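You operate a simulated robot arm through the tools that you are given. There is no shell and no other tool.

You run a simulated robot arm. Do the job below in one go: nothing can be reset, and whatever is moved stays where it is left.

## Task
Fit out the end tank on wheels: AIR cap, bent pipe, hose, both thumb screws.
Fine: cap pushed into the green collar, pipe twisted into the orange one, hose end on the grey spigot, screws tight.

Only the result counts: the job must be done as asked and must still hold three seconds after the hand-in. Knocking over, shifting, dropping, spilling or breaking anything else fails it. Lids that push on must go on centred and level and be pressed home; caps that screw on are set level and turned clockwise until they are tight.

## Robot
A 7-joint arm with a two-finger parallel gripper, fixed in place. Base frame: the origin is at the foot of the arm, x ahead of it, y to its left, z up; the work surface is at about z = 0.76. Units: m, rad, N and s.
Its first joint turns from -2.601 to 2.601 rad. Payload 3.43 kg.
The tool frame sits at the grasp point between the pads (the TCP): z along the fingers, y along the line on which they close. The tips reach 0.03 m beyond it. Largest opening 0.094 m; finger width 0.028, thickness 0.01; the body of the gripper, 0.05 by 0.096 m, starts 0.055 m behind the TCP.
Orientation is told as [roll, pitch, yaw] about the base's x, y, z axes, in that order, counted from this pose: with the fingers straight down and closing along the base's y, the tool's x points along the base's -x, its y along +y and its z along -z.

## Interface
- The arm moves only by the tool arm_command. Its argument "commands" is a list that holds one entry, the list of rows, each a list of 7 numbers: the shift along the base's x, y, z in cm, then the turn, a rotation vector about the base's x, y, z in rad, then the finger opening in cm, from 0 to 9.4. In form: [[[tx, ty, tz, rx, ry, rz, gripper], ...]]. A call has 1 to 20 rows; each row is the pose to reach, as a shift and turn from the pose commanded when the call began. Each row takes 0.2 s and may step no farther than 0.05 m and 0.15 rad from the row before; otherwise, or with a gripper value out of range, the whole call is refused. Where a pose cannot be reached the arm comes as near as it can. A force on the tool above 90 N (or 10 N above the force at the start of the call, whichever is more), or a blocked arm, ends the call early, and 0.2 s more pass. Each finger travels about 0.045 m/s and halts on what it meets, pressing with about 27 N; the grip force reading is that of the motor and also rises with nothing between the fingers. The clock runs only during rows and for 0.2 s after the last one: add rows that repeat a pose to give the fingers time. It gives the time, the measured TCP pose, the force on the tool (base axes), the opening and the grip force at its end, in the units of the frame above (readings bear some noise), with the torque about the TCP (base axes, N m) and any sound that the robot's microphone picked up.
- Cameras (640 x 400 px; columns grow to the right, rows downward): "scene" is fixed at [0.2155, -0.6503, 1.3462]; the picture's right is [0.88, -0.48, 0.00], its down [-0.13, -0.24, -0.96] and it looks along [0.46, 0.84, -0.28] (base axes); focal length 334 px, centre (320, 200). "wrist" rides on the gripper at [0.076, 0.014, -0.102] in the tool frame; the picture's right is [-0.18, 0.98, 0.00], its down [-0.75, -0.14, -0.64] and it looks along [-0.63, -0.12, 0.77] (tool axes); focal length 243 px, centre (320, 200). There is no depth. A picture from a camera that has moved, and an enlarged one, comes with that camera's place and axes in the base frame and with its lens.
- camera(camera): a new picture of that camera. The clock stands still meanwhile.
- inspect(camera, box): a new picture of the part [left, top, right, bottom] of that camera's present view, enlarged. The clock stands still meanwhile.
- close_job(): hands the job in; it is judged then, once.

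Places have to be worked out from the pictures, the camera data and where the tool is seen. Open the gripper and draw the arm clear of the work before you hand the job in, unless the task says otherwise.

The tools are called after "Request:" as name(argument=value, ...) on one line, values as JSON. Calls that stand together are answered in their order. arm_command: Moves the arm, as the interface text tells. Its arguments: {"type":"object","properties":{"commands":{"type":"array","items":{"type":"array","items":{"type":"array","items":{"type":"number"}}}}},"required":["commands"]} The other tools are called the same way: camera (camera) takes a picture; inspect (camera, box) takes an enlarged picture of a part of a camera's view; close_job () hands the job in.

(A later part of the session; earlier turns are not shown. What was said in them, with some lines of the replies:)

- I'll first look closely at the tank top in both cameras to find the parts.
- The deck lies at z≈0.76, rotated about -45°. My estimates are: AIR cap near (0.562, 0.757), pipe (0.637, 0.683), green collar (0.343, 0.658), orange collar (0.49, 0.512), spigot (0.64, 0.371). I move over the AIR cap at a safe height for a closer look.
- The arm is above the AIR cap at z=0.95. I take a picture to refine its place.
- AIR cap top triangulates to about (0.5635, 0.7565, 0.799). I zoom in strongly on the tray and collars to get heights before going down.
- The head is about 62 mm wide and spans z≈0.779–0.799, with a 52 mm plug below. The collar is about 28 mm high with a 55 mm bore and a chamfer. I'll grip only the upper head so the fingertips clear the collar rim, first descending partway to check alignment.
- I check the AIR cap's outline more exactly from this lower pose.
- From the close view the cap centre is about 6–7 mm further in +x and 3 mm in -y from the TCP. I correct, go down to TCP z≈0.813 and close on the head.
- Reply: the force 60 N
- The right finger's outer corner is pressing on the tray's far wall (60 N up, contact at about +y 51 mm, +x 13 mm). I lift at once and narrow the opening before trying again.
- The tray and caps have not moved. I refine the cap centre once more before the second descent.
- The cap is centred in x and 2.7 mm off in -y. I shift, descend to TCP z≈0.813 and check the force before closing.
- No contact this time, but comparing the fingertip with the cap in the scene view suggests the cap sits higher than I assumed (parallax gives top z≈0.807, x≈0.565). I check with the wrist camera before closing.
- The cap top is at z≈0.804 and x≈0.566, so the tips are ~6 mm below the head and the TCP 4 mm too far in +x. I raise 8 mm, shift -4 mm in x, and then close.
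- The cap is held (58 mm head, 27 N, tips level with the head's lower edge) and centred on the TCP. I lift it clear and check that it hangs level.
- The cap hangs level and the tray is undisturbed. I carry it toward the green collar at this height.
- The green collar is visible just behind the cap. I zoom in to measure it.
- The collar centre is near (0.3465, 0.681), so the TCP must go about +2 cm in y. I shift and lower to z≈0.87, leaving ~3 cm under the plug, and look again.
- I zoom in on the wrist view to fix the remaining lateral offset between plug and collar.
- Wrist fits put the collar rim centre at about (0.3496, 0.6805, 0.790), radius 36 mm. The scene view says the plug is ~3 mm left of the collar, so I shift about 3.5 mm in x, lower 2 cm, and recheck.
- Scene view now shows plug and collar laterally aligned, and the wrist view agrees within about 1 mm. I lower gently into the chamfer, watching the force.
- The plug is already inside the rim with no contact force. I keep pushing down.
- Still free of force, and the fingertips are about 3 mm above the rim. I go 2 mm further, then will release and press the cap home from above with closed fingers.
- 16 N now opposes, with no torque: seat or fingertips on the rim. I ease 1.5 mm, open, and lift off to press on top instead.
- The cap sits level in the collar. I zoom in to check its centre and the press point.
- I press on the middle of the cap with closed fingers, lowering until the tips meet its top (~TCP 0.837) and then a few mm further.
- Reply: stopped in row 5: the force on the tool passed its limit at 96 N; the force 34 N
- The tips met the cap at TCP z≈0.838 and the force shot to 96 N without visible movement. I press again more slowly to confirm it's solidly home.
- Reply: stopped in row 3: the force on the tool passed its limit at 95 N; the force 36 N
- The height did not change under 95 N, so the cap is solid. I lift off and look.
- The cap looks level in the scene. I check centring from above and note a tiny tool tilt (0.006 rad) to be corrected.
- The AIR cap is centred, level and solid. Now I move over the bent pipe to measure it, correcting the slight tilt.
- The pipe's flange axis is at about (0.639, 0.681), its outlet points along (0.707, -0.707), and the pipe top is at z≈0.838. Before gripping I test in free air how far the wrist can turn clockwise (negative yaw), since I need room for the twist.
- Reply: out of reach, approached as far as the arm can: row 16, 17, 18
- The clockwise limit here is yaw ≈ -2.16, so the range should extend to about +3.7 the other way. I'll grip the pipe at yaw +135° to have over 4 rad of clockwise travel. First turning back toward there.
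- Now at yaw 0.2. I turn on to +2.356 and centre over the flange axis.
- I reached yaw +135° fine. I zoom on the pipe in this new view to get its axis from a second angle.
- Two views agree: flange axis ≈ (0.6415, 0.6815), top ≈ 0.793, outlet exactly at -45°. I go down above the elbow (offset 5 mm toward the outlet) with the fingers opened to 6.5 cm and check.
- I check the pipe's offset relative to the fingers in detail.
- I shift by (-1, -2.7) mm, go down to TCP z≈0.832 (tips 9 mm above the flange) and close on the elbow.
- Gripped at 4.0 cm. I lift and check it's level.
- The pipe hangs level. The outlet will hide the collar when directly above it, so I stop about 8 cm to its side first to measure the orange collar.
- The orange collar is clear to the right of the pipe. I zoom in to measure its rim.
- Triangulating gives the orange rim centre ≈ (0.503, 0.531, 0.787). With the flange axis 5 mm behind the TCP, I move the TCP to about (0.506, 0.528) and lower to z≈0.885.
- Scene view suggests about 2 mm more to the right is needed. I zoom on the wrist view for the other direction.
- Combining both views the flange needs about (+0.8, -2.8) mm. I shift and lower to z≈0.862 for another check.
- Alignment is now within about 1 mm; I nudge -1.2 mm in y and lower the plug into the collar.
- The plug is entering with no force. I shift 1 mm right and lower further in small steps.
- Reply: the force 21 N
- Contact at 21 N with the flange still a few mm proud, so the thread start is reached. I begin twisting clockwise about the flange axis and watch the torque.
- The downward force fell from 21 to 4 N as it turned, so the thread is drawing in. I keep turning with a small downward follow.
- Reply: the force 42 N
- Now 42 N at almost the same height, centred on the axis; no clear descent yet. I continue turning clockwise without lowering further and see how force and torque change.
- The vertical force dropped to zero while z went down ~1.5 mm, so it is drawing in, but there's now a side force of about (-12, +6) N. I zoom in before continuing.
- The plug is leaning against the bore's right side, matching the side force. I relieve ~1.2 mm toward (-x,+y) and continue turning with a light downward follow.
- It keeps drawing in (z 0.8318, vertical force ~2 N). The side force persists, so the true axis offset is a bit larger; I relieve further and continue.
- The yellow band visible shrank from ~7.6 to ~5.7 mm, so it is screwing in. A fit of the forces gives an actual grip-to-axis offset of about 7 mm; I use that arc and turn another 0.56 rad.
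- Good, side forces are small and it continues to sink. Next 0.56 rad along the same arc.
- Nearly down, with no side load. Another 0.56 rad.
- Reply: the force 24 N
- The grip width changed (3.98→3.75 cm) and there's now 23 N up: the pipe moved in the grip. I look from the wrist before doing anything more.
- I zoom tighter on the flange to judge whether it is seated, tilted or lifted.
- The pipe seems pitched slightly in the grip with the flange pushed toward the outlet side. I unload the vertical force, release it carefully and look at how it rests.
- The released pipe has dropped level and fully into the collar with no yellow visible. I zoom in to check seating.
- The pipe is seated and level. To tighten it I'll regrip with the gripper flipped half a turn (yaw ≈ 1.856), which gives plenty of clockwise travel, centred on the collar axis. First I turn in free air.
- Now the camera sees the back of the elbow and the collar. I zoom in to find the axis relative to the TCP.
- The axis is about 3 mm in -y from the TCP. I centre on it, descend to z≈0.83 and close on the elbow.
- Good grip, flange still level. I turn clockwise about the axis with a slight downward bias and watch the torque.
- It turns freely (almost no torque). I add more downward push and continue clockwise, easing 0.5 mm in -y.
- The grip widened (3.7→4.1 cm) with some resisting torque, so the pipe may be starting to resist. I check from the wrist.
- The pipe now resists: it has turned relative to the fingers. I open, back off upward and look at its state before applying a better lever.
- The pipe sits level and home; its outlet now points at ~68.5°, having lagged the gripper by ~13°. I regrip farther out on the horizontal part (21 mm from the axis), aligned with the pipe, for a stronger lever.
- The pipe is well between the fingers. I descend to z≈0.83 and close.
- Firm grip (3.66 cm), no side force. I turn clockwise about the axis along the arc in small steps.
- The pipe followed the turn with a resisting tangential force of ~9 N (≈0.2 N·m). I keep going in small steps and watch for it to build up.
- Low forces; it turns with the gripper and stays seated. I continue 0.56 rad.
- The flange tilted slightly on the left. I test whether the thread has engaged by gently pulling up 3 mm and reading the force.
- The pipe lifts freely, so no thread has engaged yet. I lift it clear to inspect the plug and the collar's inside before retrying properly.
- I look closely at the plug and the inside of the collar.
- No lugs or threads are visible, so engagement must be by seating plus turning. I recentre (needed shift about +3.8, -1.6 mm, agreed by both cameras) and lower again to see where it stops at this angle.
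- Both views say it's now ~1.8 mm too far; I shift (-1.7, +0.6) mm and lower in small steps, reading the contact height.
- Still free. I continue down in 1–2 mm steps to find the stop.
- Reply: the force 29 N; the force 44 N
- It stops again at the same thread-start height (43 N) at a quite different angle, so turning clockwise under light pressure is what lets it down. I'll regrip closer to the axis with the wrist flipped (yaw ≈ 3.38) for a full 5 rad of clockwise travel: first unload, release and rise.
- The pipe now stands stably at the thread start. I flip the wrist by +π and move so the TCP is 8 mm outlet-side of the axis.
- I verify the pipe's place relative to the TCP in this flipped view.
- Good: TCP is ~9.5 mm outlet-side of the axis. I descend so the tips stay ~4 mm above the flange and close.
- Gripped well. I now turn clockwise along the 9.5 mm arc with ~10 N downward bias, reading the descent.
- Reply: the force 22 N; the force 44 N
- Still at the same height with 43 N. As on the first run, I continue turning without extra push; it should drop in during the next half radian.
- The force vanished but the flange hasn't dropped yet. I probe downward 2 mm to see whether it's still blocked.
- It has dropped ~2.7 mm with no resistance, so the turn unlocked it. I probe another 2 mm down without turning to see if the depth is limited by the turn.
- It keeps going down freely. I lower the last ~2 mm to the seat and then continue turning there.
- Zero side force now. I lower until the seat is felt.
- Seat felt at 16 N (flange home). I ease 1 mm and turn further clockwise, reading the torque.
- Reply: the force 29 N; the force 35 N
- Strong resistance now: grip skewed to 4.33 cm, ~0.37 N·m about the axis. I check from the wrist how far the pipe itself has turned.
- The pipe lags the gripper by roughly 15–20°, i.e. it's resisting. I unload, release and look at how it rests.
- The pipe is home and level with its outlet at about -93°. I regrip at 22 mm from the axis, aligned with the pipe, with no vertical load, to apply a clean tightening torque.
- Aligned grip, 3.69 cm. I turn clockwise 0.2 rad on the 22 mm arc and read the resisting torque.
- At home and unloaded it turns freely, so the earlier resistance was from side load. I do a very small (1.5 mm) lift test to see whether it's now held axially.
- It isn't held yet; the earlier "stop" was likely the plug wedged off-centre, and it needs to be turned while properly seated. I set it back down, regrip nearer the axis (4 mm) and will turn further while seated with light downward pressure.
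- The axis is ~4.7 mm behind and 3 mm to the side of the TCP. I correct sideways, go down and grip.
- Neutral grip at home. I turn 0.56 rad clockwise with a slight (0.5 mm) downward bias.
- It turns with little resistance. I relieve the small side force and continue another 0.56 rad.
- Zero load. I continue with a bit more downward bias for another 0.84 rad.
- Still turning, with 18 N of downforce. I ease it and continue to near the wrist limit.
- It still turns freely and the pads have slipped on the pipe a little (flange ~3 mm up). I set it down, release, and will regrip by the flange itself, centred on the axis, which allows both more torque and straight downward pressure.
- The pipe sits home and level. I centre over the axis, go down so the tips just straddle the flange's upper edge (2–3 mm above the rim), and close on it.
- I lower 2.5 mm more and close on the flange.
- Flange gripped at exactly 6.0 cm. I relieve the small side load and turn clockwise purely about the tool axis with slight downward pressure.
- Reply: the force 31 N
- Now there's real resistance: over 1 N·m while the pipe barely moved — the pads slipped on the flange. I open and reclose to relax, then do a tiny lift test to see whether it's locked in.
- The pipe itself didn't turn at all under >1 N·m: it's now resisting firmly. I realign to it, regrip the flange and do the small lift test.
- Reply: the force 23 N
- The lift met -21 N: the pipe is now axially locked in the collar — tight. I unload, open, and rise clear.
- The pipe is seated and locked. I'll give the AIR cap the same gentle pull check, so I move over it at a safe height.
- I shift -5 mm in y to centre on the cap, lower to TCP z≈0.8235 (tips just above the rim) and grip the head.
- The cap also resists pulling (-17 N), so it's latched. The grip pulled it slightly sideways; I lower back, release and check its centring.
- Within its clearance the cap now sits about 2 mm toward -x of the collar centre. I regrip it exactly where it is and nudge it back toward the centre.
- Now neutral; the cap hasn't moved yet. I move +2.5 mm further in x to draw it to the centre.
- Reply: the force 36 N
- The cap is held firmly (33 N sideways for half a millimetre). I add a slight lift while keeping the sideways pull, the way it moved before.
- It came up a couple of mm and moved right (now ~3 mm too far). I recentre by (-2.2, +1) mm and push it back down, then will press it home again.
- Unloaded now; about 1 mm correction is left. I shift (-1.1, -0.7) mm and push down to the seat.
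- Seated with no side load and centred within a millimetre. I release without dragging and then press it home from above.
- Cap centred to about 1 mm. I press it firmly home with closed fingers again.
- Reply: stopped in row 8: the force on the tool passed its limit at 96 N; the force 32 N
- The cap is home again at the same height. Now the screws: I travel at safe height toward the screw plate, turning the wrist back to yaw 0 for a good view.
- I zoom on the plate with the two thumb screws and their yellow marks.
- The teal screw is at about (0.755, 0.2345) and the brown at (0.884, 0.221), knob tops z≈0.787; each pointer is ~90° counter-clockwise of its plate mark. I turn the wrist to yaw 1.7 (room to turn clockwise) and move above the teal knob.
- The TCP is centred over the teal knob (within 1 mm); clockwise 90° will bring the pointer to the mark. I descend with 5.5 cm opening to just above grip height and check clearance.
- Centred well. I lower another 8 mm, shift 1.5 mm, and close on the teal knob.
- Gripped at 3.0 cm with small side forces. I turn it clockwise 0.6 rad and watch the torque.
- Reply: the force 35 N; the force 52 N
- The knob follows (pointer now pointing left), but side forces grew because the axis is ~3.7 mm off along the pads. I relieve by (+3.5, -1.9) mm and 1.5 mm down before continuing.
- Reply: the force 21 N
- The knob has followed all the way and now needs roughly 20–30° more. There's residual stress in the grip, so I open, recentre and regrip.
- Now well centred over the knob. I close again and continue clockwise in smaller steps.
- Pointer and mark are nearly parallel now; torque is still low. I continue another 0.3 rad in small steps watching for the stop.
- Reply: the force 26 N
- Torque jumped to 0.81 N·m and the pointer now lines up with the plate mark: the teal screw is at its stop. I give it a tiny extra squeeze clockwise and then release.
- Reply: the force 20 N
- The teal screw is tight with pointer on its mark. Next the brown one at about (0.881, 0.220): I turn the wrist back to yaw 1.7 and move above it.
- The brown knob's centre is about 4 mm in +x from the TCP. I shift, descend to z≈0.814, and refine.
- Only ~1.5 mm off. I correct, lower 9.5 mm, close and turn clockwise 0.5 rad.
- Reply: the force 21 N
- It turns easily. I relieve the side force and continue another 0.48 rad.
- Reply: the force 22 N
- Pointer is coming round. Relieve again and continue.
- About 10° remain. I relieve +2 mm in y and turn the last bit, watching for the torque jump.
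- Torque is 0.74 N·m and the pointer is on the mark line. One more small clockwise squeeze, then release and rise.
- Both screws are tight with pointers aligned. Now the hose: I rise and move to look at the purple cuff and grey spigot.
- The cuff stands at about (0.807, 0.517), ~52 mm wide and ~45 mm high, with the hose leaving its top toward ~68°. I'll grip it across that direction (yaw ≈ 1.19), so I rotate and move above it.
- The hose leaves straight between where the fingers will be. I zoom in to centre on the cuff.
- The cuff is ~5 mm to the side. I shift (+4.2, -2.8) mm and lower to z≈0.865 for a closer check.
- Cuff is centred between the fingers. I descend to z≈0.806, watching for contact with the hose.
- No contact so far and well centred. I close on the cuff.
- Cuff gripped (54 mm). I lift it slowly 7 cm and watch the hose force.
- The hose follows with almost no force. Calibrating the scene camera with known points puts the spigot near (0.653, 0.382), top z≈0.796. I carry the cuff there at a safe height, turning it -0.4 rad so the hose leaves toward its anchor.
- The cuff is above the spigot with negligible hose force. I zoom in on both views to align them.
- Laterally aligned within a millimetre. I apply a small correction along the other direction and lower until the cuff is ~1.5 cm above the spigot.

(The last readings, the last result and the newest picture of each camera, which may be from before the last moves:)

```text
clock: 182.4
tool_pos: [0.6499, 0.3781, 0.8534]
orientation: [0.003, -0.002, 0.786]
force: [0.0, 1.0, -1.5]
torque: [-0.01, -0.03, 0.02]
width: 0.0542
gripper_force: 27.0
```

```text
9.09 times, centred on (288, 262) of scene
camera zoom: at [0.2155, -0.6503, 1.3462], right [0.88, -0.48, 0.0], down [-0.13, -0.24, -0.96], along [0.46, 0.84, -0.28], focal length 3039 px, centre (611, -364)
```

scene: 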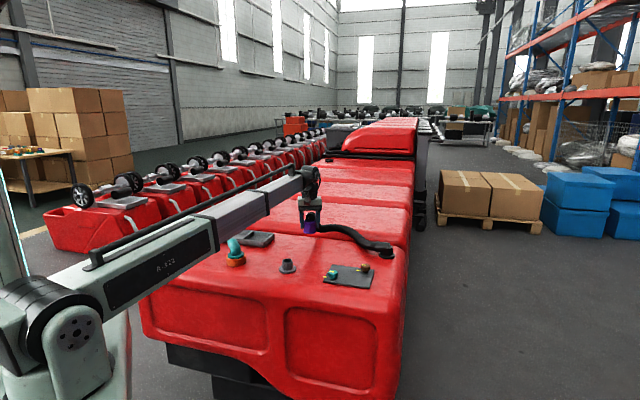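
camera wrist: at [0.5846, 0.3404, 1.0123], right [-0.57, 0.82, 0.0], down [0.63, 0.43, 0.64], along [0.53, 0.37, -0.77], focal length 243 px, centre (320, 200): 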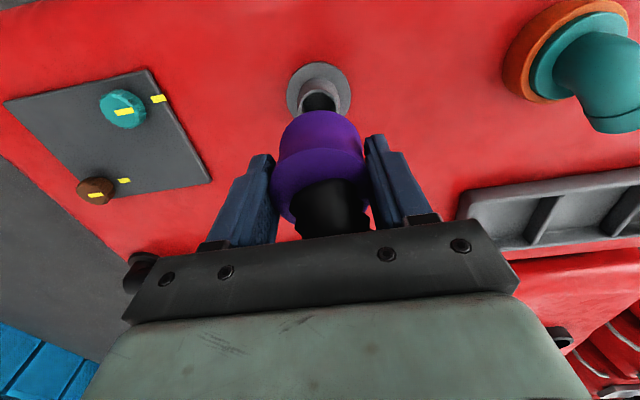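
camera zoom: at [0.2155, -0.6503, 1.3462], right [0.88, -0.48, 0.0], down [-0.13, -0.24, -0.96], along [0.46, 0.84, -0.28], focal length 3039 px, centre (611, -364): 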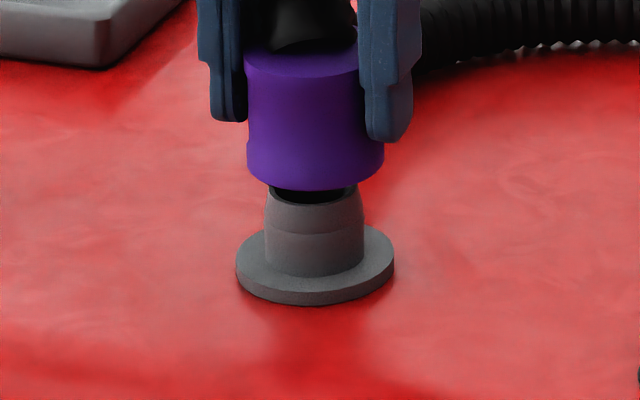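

Views agree within ~2 mm. I shift (-2, -1) mm and lower the cuff onto the spigot's tapered tip, checking force.

Request:
arm_command(commands=[[[-0.2, -0.1, -0.5, 0, 0, 0, 4.0], [-0.2, -0.1, -1.0, 0, 0, 0, 4.0], [-0.2, -0.1, -1.5, 0, 0, 0, 4.0], [-0.2, -0.1, -1.5, 0, 0, 0, 4.0]]])

Request:
inspect(camera="scene", box=[270, 240, 306, 284])

Request:
inspect(camera="wrist", box=[250, 50, 390, 240])

```text
clock: 183.4
tool_pos: [0.649, 0.3784, 0.8393]
orientation: [0.0, -0.004, 0.787]
force: [0.5, -0.3, -0.6]
torque: [0.03, 0.01, 0.0]
width: 0.0543
gripper_force: 27.2
```

```text
9.09 times, centred on (288, 262) of scene
camera zoom: at [0.2155, -0.6503, 1.3462], right [0.88, -0.48, 0.0], down [-0.13, -0.24, -0.96], along [0.46, 0.84, -0.28], focal length 3039 px, centre (611, -364)
```

zoom: 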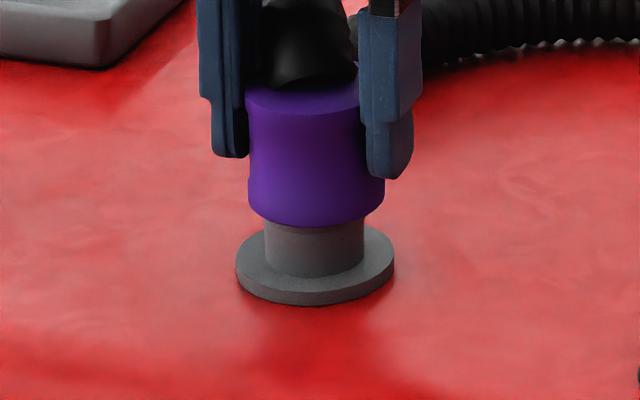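

```text
2.11 times, centred on (320, 145) of wrist
camera zoom: at [0.584, 0.3352, 0.9404], right [-0.57, 0.82, 0.0], down [0.63, 0.43, 0.64], along [0.53, 0.37, -0.77], focal length 511 px, centre (320, 316)
```

zoom: 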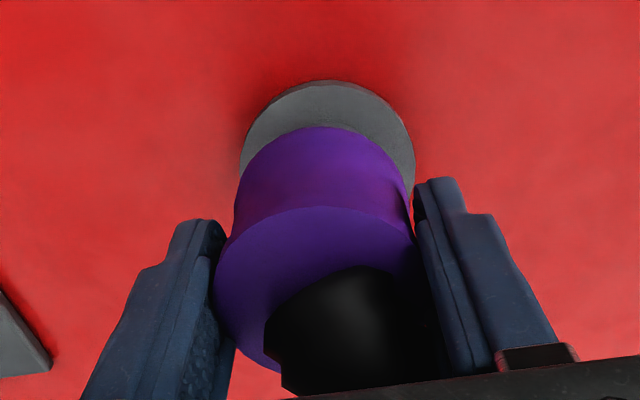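

No force yet and the tip is entering. Both views suggest ~1.3 mm more toward (-x,+y); I shift and lower further in small steps.

Request:
arm_command(commands=[[[-0.1, 0.12, 0, 0, 0, 0, 4.0], [-0.1, 0.12, -0.4, 0, 0, 0, 4.0], [-0.1, 0.12, -0.8, 0, 0, 0, 4.0], [-0.1, 0.12, -0.8, 0, 0, 0, 4.0]]])

Request:
inspect(camera="scene", box=[270, 240, 306, 284])

```text
clock: 184.4
tool_pos: [0.6488, 0.3796, 0.8318]
orientation: [0.003, -0.003, 0.789]
force: [0.2, 3.7, 12.2]
torque: [0.26, -0.01, 0.01]
width: 0.0541
gripper_force: 26.8
```

```text
9.09 times, centred on (288, 262) of scene
camera zoom: at [0.2155, -0.6503, 1.3462], right [0.88, -0.48, 0.0], down [-0.13, -0.24, -0.96], along [0.46, 0.84, -0.28], focal length 3039 px, centre (611, -364)
```

zoom: 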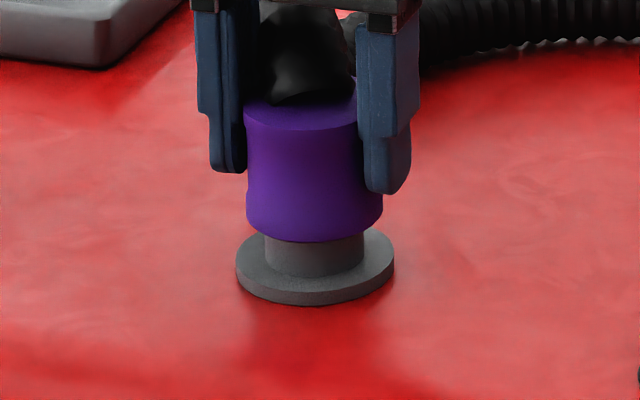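

12 N with contact on the cuff's +y side: the cuff needs to go +y. I shift +1.5 mm in y and continue down.

Request:
arm_command(commands=[[[0, 0.15, 0.1, 0, 0, 0, 4.0], [0, 0.2, 0, 0, 0, 0, 4.0], [0, 0.2, -0.2, 0, 0, 0, 4.0], [0, 0.2, -0.4, 0, 0, 0, 4.0], [0, 0.2, -0.4, 0, 0, 0, 4.0]]])

Request:
inspect(camera="scene", box=[270, 240, 306, 284])

```text
clock: 185.6
tool_pos: [0.6468, 0.3808, 0.8282]
orientation: [0.002, -0.004, 0.788]
force: [0.8, -0.9, 8.8]
torque: [-0.07, -0.09, 0.01]
width: 0.054
gripper_force: 26.7
```

```text
9.09 times, centred on (288, 262) of scene
camera zoom: at [0.2155, -0.6503, 1.3462], right [0.88, -0.48, 0.0], down [-0.13, -0.24, -0.96], along [0.46, 0.84, -0.28], focal length 3039 px, centre (611, -364)
```

zoom: 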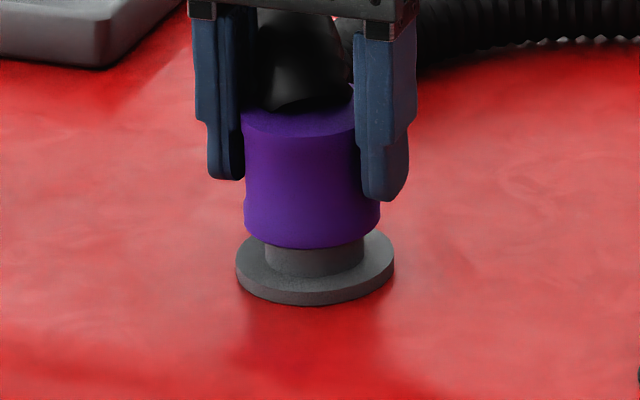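

Now the side load is gone and it's sliding on. I push further down in steps.

Request:
arm_command(commands=[[[0, 0, -0.3, 0, 0, 0, 4.0], [0, 0, -0.6, 0, 0, 0, 4.0], [0, 0, -0.8, 0, 0, 0, 4.0]]])

Request:
inspect(camera="scene", box=[270, 240, 306, 284])

```text
clock: 186.4
tool_pos: [0.6476, 0.3815, 0.8201]
orientation: [0.002, -0.003, 0.786]
force: [2.1, -1.1, 8.3]
torque: [0.0, -0.09, 0.0]
width: 0.0541
gripper_force: 26.5
```

```text
9.09 times, centred on (288, 262) of scene
camera zoom: at [0.2155, -0.6503, 1.3462], right [0.88, -0.48, 0.0], down [-0.13, -0.24, -0.96], along [0.46, 0.84, -0.28], focal length 3039 px, centre (611, -364)
```

zoom: 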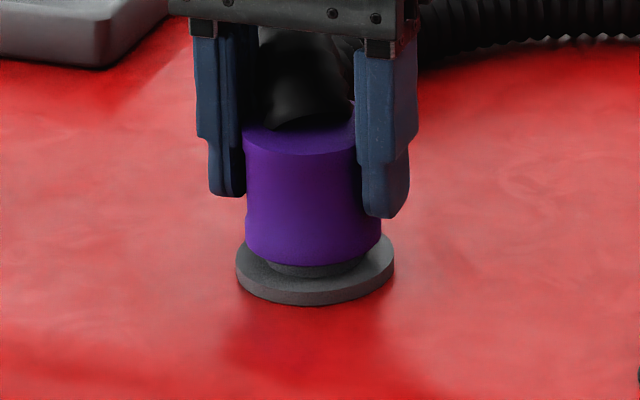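

Sliding well at about 8 N. I push the last centimetre until it seats on the flange.

Request:
arm_command(commands=[[[0, 0, -0.3, 0, 0, 0, 4.0], [0, 0, -0.6, 0, 0, 0, 4.0], [0, 0, -0.8, 0, 0, 0, 4.0], [0, 0, -0.9, 0, 0, 0, 4.0]]])

Request:
inspect(camera="scene", box=[270, 240, 306, 284])

```text
clock: 187.4
tool_pos: [0.6479, 0.3819, 0.8112]
orientation: [-0.002, -0.004, 0.787]
force: [9.3, -5.8, 37.9]
torque: [0.17, -0.43, -0.13]
width: 0.0543
gripper_force: 27.5
```

```text
9.09 times, centred on (288, 262) of scene
camera zoom: at [0.2155, -0.6503, 1.3462], right [0.88, -0.48, 0.0], down [-0.13, -0.24, -0.96], along [0.46, 0.84, -0.28], focal length 3039 px, centre (611, -364)
```

zoom: 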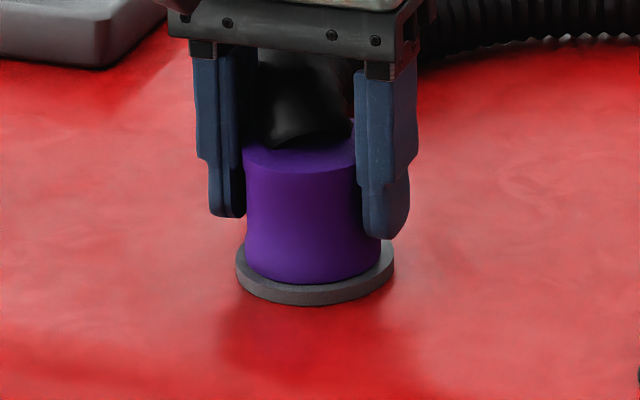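

The cuff bottom is on the flange with 38 N. I press slightly more to make sure it's home.

Request:
arm_command(commands=[[[0.05, -0.03, -0.1, 0, 0, 0, 4.0], [0.05, -0.03, -0.2, 0, 0, 0, 4.0], [0.05, -0.03, -0.2, 0, 0, 0, 4.0]]])

Request:
inspect(camera="scene", box=[270, 240, 306, 284])

```text
clock: 188.2
tool_pos: [0.6485, 0.3805, 0.8087]
orientation: [0.003, -0.002, 0.787]
force: [4.2, -4.3, 37.3]
torque: [0.25, -0.35, -0.05]
width: 0.0541
gripper_force: 26.8
```

```text
9.09 times, centred on (288, 262) of scene
camera zoom: at [0.2155, -0.6503, 1.3462], right [0.88, -0.48, 0.0], down [-0.13, -0.24, -0.96], along [0.46, 0.84, -0.28], focal length 3039 px, centre (611, -364)
```

zoom: 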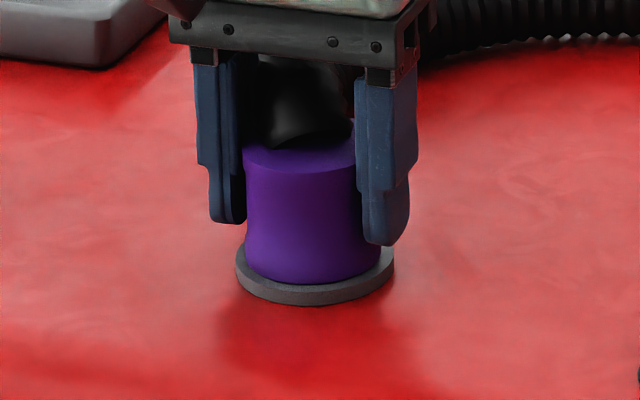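

The cuff is fully on (the pads just slid at 37 N). I unload, open carefully and rise straight up.

Request:
arm_command(commands=[[[0, 0, 0.25, 0, 0, 0, 4.0], [0, 0, 0.25, 0, 0, 0, 6.0], [0, 0, 0.25, 0, 0, 0, 7.5], [0, 0, 0.25, 0, 0, 0, 8.5], [0, 0, 3, 0, 0, 0, 8.5], [0, 0, 7, 0, 0, 0, 8.5], [0, 0, 11, 0, 0, 0, 8.5], [0, 0, 14, 0, 0, 0, 8.5], [0, 0, 14, 0, 0, 0, 8.5]]])

Request:
camera(camera="wrist")

Request:
camera(camera="scene")

Request:
inspect(camera="scene", box=[265, 215, 405, 295])

```text
clock: 190.2
tool_pos: [0.6488, 0.3811, 0.9484]
orientation: [0.001, -0.003, 0.786]
force: [-0.4, 0.1, 0.4]
torque: [0.0, 0.02, -0.02]
width: 0.085
gripper_force: 0.1
```

```text
taken
camera wrist: at [0.5836, 0.3383, 1.0501], right [-0.57, 0.82, 0.0], down [0.63, 0.43, 0.64], along [0.53, 0.37, -0.77], focal length 243 px, centre (320, 200)
```

wrist: 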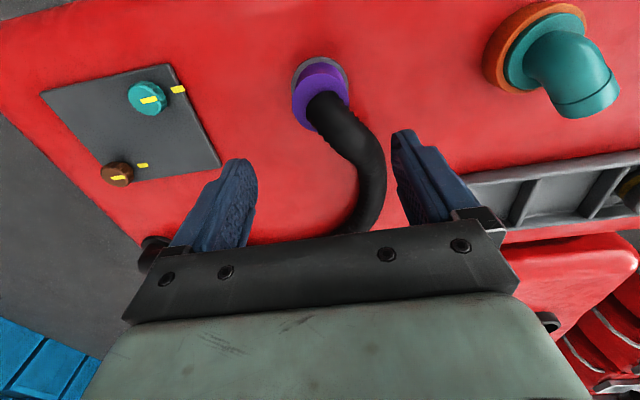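

```text
taken
```

scene: 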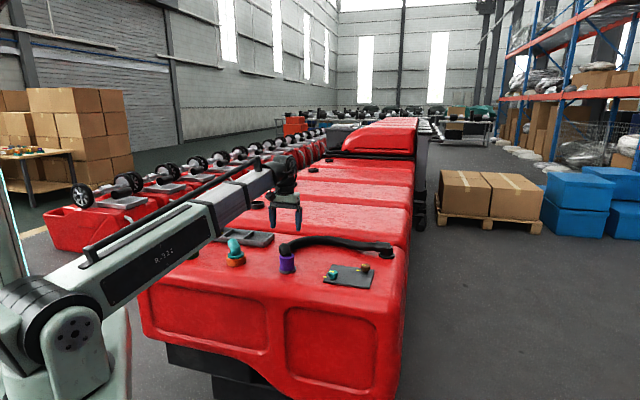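

```text
4.57 times, centred on (335, 255) of scene
camera zoom: at [0.2155, -0.6503, 1.3462], right [0.88, -0.48, 0.0], down [-0.13, -0.24, -0.96], along [0.46, 0.84, -0.28], focal length 1528 px, centre (251, -51)
```

zoom: 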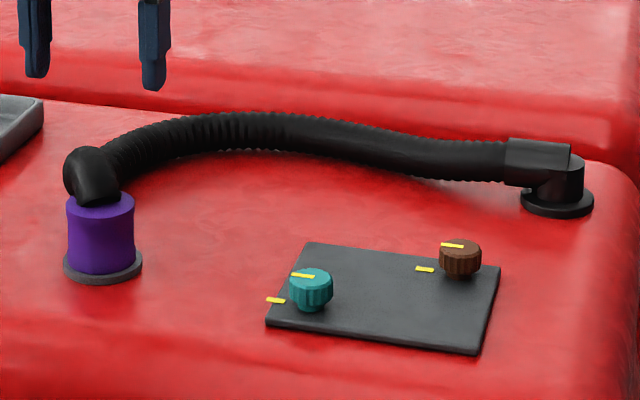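

The hose end is on the spigot, seated on its flange. I zoom in to verify it's level and home, then draw the arm up and clear.

Request:
inspect(camera="scene", box=[270, 240, 306, 284])

Request:
arm_command(commands=[[[0, 2, 4, 0, 0, -0.1, 8.5], [-1, 6, 8, 0, 0, -0.2, 8.5], [-2, 10, 11, 0, 0, -0.3, 8.5], [-3, 14, 14, 0, 0, -0.4, 8.5], [-4, 18, 15, 0, 0, -0.5, 9], [-5, 22, 15, 0, 0, -0.6, 9.4], [-6, 26, 15, 0, 0, -0.7, 9.4], [-7, 30, 15, 0, 0, -0.786, 9.4], [-8, 34, 15, 0, 0, -0.786, 9.4], [-9, 38, 15, 0, 0, -0.786, 9.4], [-9, 42, 15, 0, 0, -0.786, 9.4], [-9, 43, 15, 0, 0, -0.786, 9.4]]])

Request:
camera(camera="scene")

Request:
inspect(camera="scene", box=[170, 215, 290, 290])

Request:
camera(camera="wrist")

```text
9.09 times, centred on (288, 262) of scene
camera zoom: at [0.2155, -0.6503, 1.3462], right [0.88, -0.48, 0.0], down [-0.13, -0.24, -0.96], along [0.46, 0.84, -0.28], focal length 3039 px, centre (611, -364)
```

zoom: 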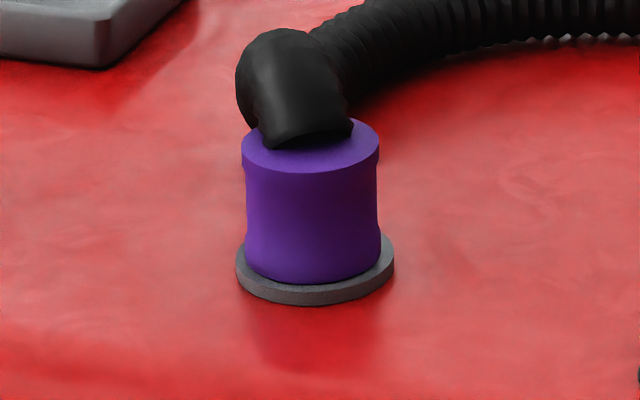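

```text
refused: row 2 steps farther than a row can; nothing moved
```

```text
taken
```

scene: 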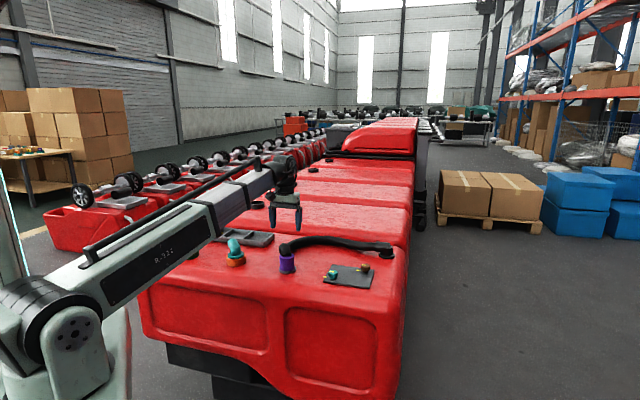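

```text
5.33 times, centred on (230, 252) of scene
camera zoom: at [0.2155, -0.6503, 1.3462], right [0.88, -0.48, 0.0], down [-0.13, -0.24, -0.96], along [0.46, 0.84, -0.28], focal length 1783 px, centre (800, -80)
```

zoom: 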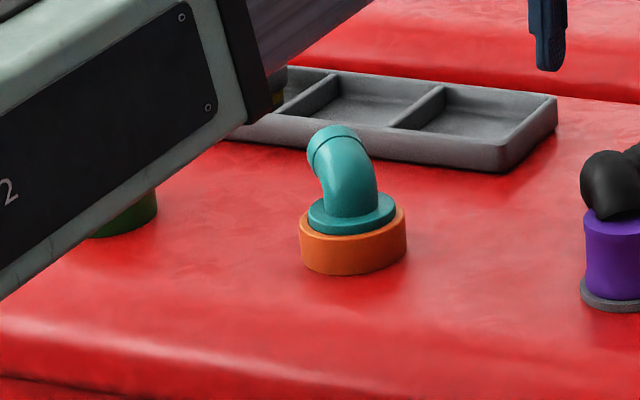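

```text
taken
camera wrist: at [0.5836, 0.3383, 1.0501], right [-0.57, 0.82, 0.0], down [0.63, 0.43, 0.64], along [0.53, 0.37, -0.77], focal length 243 px, centre (320, 200)
```

wrist: 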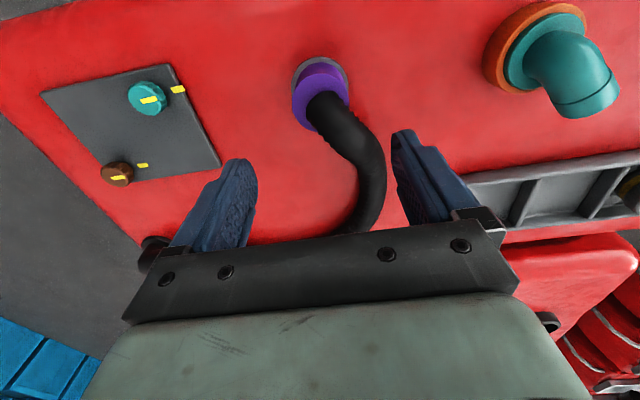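

The cuff is level and flush on the flange. The retreat was refused for one too-large step; I redo it with smaller steps.

Request:
arm_command(commands=[[[0, 2, 3.5, 0, 0, -0.1, 8.5], [-0.5, 4.5, 7, 0, 0, -0.2, 8.5], [-1, 7.5, 10, 0, 0, -0.3, 8.5], [-2, 11, 12.5, 0, 0, -0.4, 8.5], [-3, 15, 14, 0, 0, -0.5, 9], [-4, 19, 15, 0, 0, -0.6, 9.4], [-5, 23, 15, 0, 0, -0.7, 9.4], [-6, 27, 15, 0, 0, -0.786, 9.4], [-7, 31, 15, 0, 0, -0.786, 9.4], [-8, 35, 15, 0, 0, -0.786, 9.4], [-9, 39, 15, 0, 0, -0.786, 9.4], [-9, 43, 15, 0, 0, -0.786, 9.4], [-9, 43, 15, 0, 0, -0.786, 9.4]]])

Request:
camera(camera="scene")

Request:
inspect(camera="scene", box=[170, 215, 290, 290])

Request:
inspect(camera="scene", box=[265, 215, 405, 295])

Request:
camera(camera="wrist")

```text
clock: 193.0
tool_pos: [0.5565, 0.8088, 1.1011]
orientation: [0.002, -0.002, 0.001]
force: [0.8, -0.6, 0.4]
torque: [0.01, -0.02, -0.03]
width: 0.0937
gripper_force: 0.1
```

```text
taken
```

scene: 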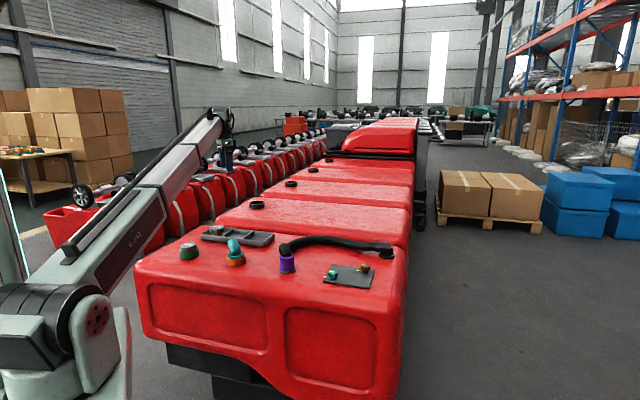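

```text
5.33 times, centred on (230, 252) of scene
camera zoom: at [0.2155, -0.6503, 1.3462], right [0.88, -0.48, 0.0], down [-0.13, -0.24, -0.96], along [0.46, 0.84, -0.28], focal length 1783 px, centre (800, -80)
```

zoom: 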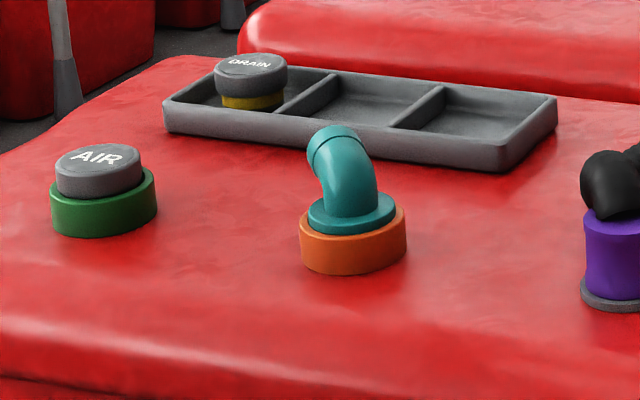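

```text
4.57 times, centred on (335, 255) of scene
camera zoom: at [0.2155, -0.6503, 1.3462], right [0.88, -0.48, 0.0], down [-0.13, -0.24, -0.96], along [0.46, 0.84, -0.28], focal length 1528 px, centre (251, -51)
```

zoom: 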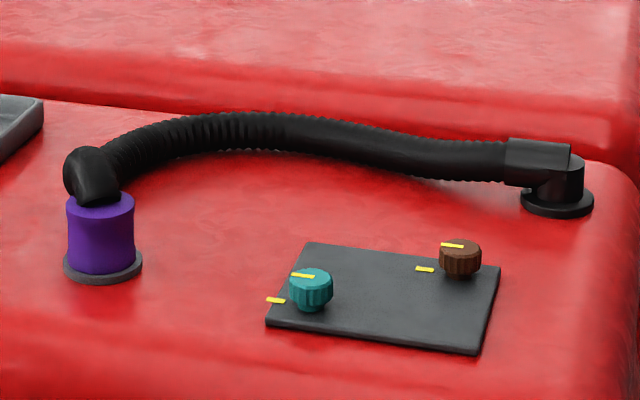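

```text
taken
camera wrist: at [0.4787, 0.8248, 1.2027], right [0.18, 0.98, 0.0], down [0.75, -0.14, 0.64], along [0.63, -0.12, -0.77], focal length 243 px, centre (320, 200)
```

wrist: 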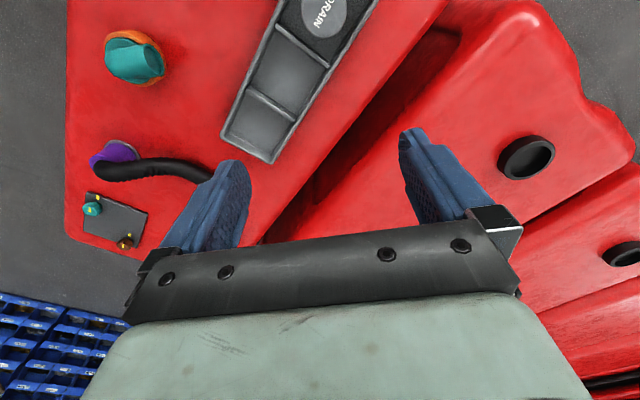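

Everything checks out: cap home and level, pipe locked, both screw pointers on their marks at the stop, hose cuff flush on the spigot, tray and DRAIN cap undisturbed, gripper open and clear. I hand the job in.

Request:
close_job()

```text
The job is handed in.
```

The end tank is fitted out and the job is handed in. Every item met its check before hand-in except the hose, which I did not pull-test.

| Item | State at hand-in | How I checked it |
|---|---|---|
| AIR cap | Pressed home in the green collar, level, centred to about 1 mm | Held at the same height under a 96 N press |
| Bent pipe | Twisted into the orange collar, level and locked | Resisted over 1 N·m of clockwise twist and about 21 N of pull |
| Teal screw | Tight | Torque rose to 0.81 N·m with the pointer on its plate mark |
| Brown screw | Tight | Torque rose to 0.74 N·m with the pointer on its plate mark |
| Hose | Cuff pushed fully onto the grey spigot, flush with its flange | Seated at 38 N |

- **AIR cap:** pull-testing it the first time shifted it about 2 mm off centre. While recentring it I drew it up a couple of millimetres, then pushed it back down and pressed it home again. I did not repeat the pull test after that.
- **Tray wall:** early on, a finger pressed the tray wall with about 60 N. The pictures show the tray and the DRAIN cap where they started.

The gripper was open and the arm clear of the work when I handed in.
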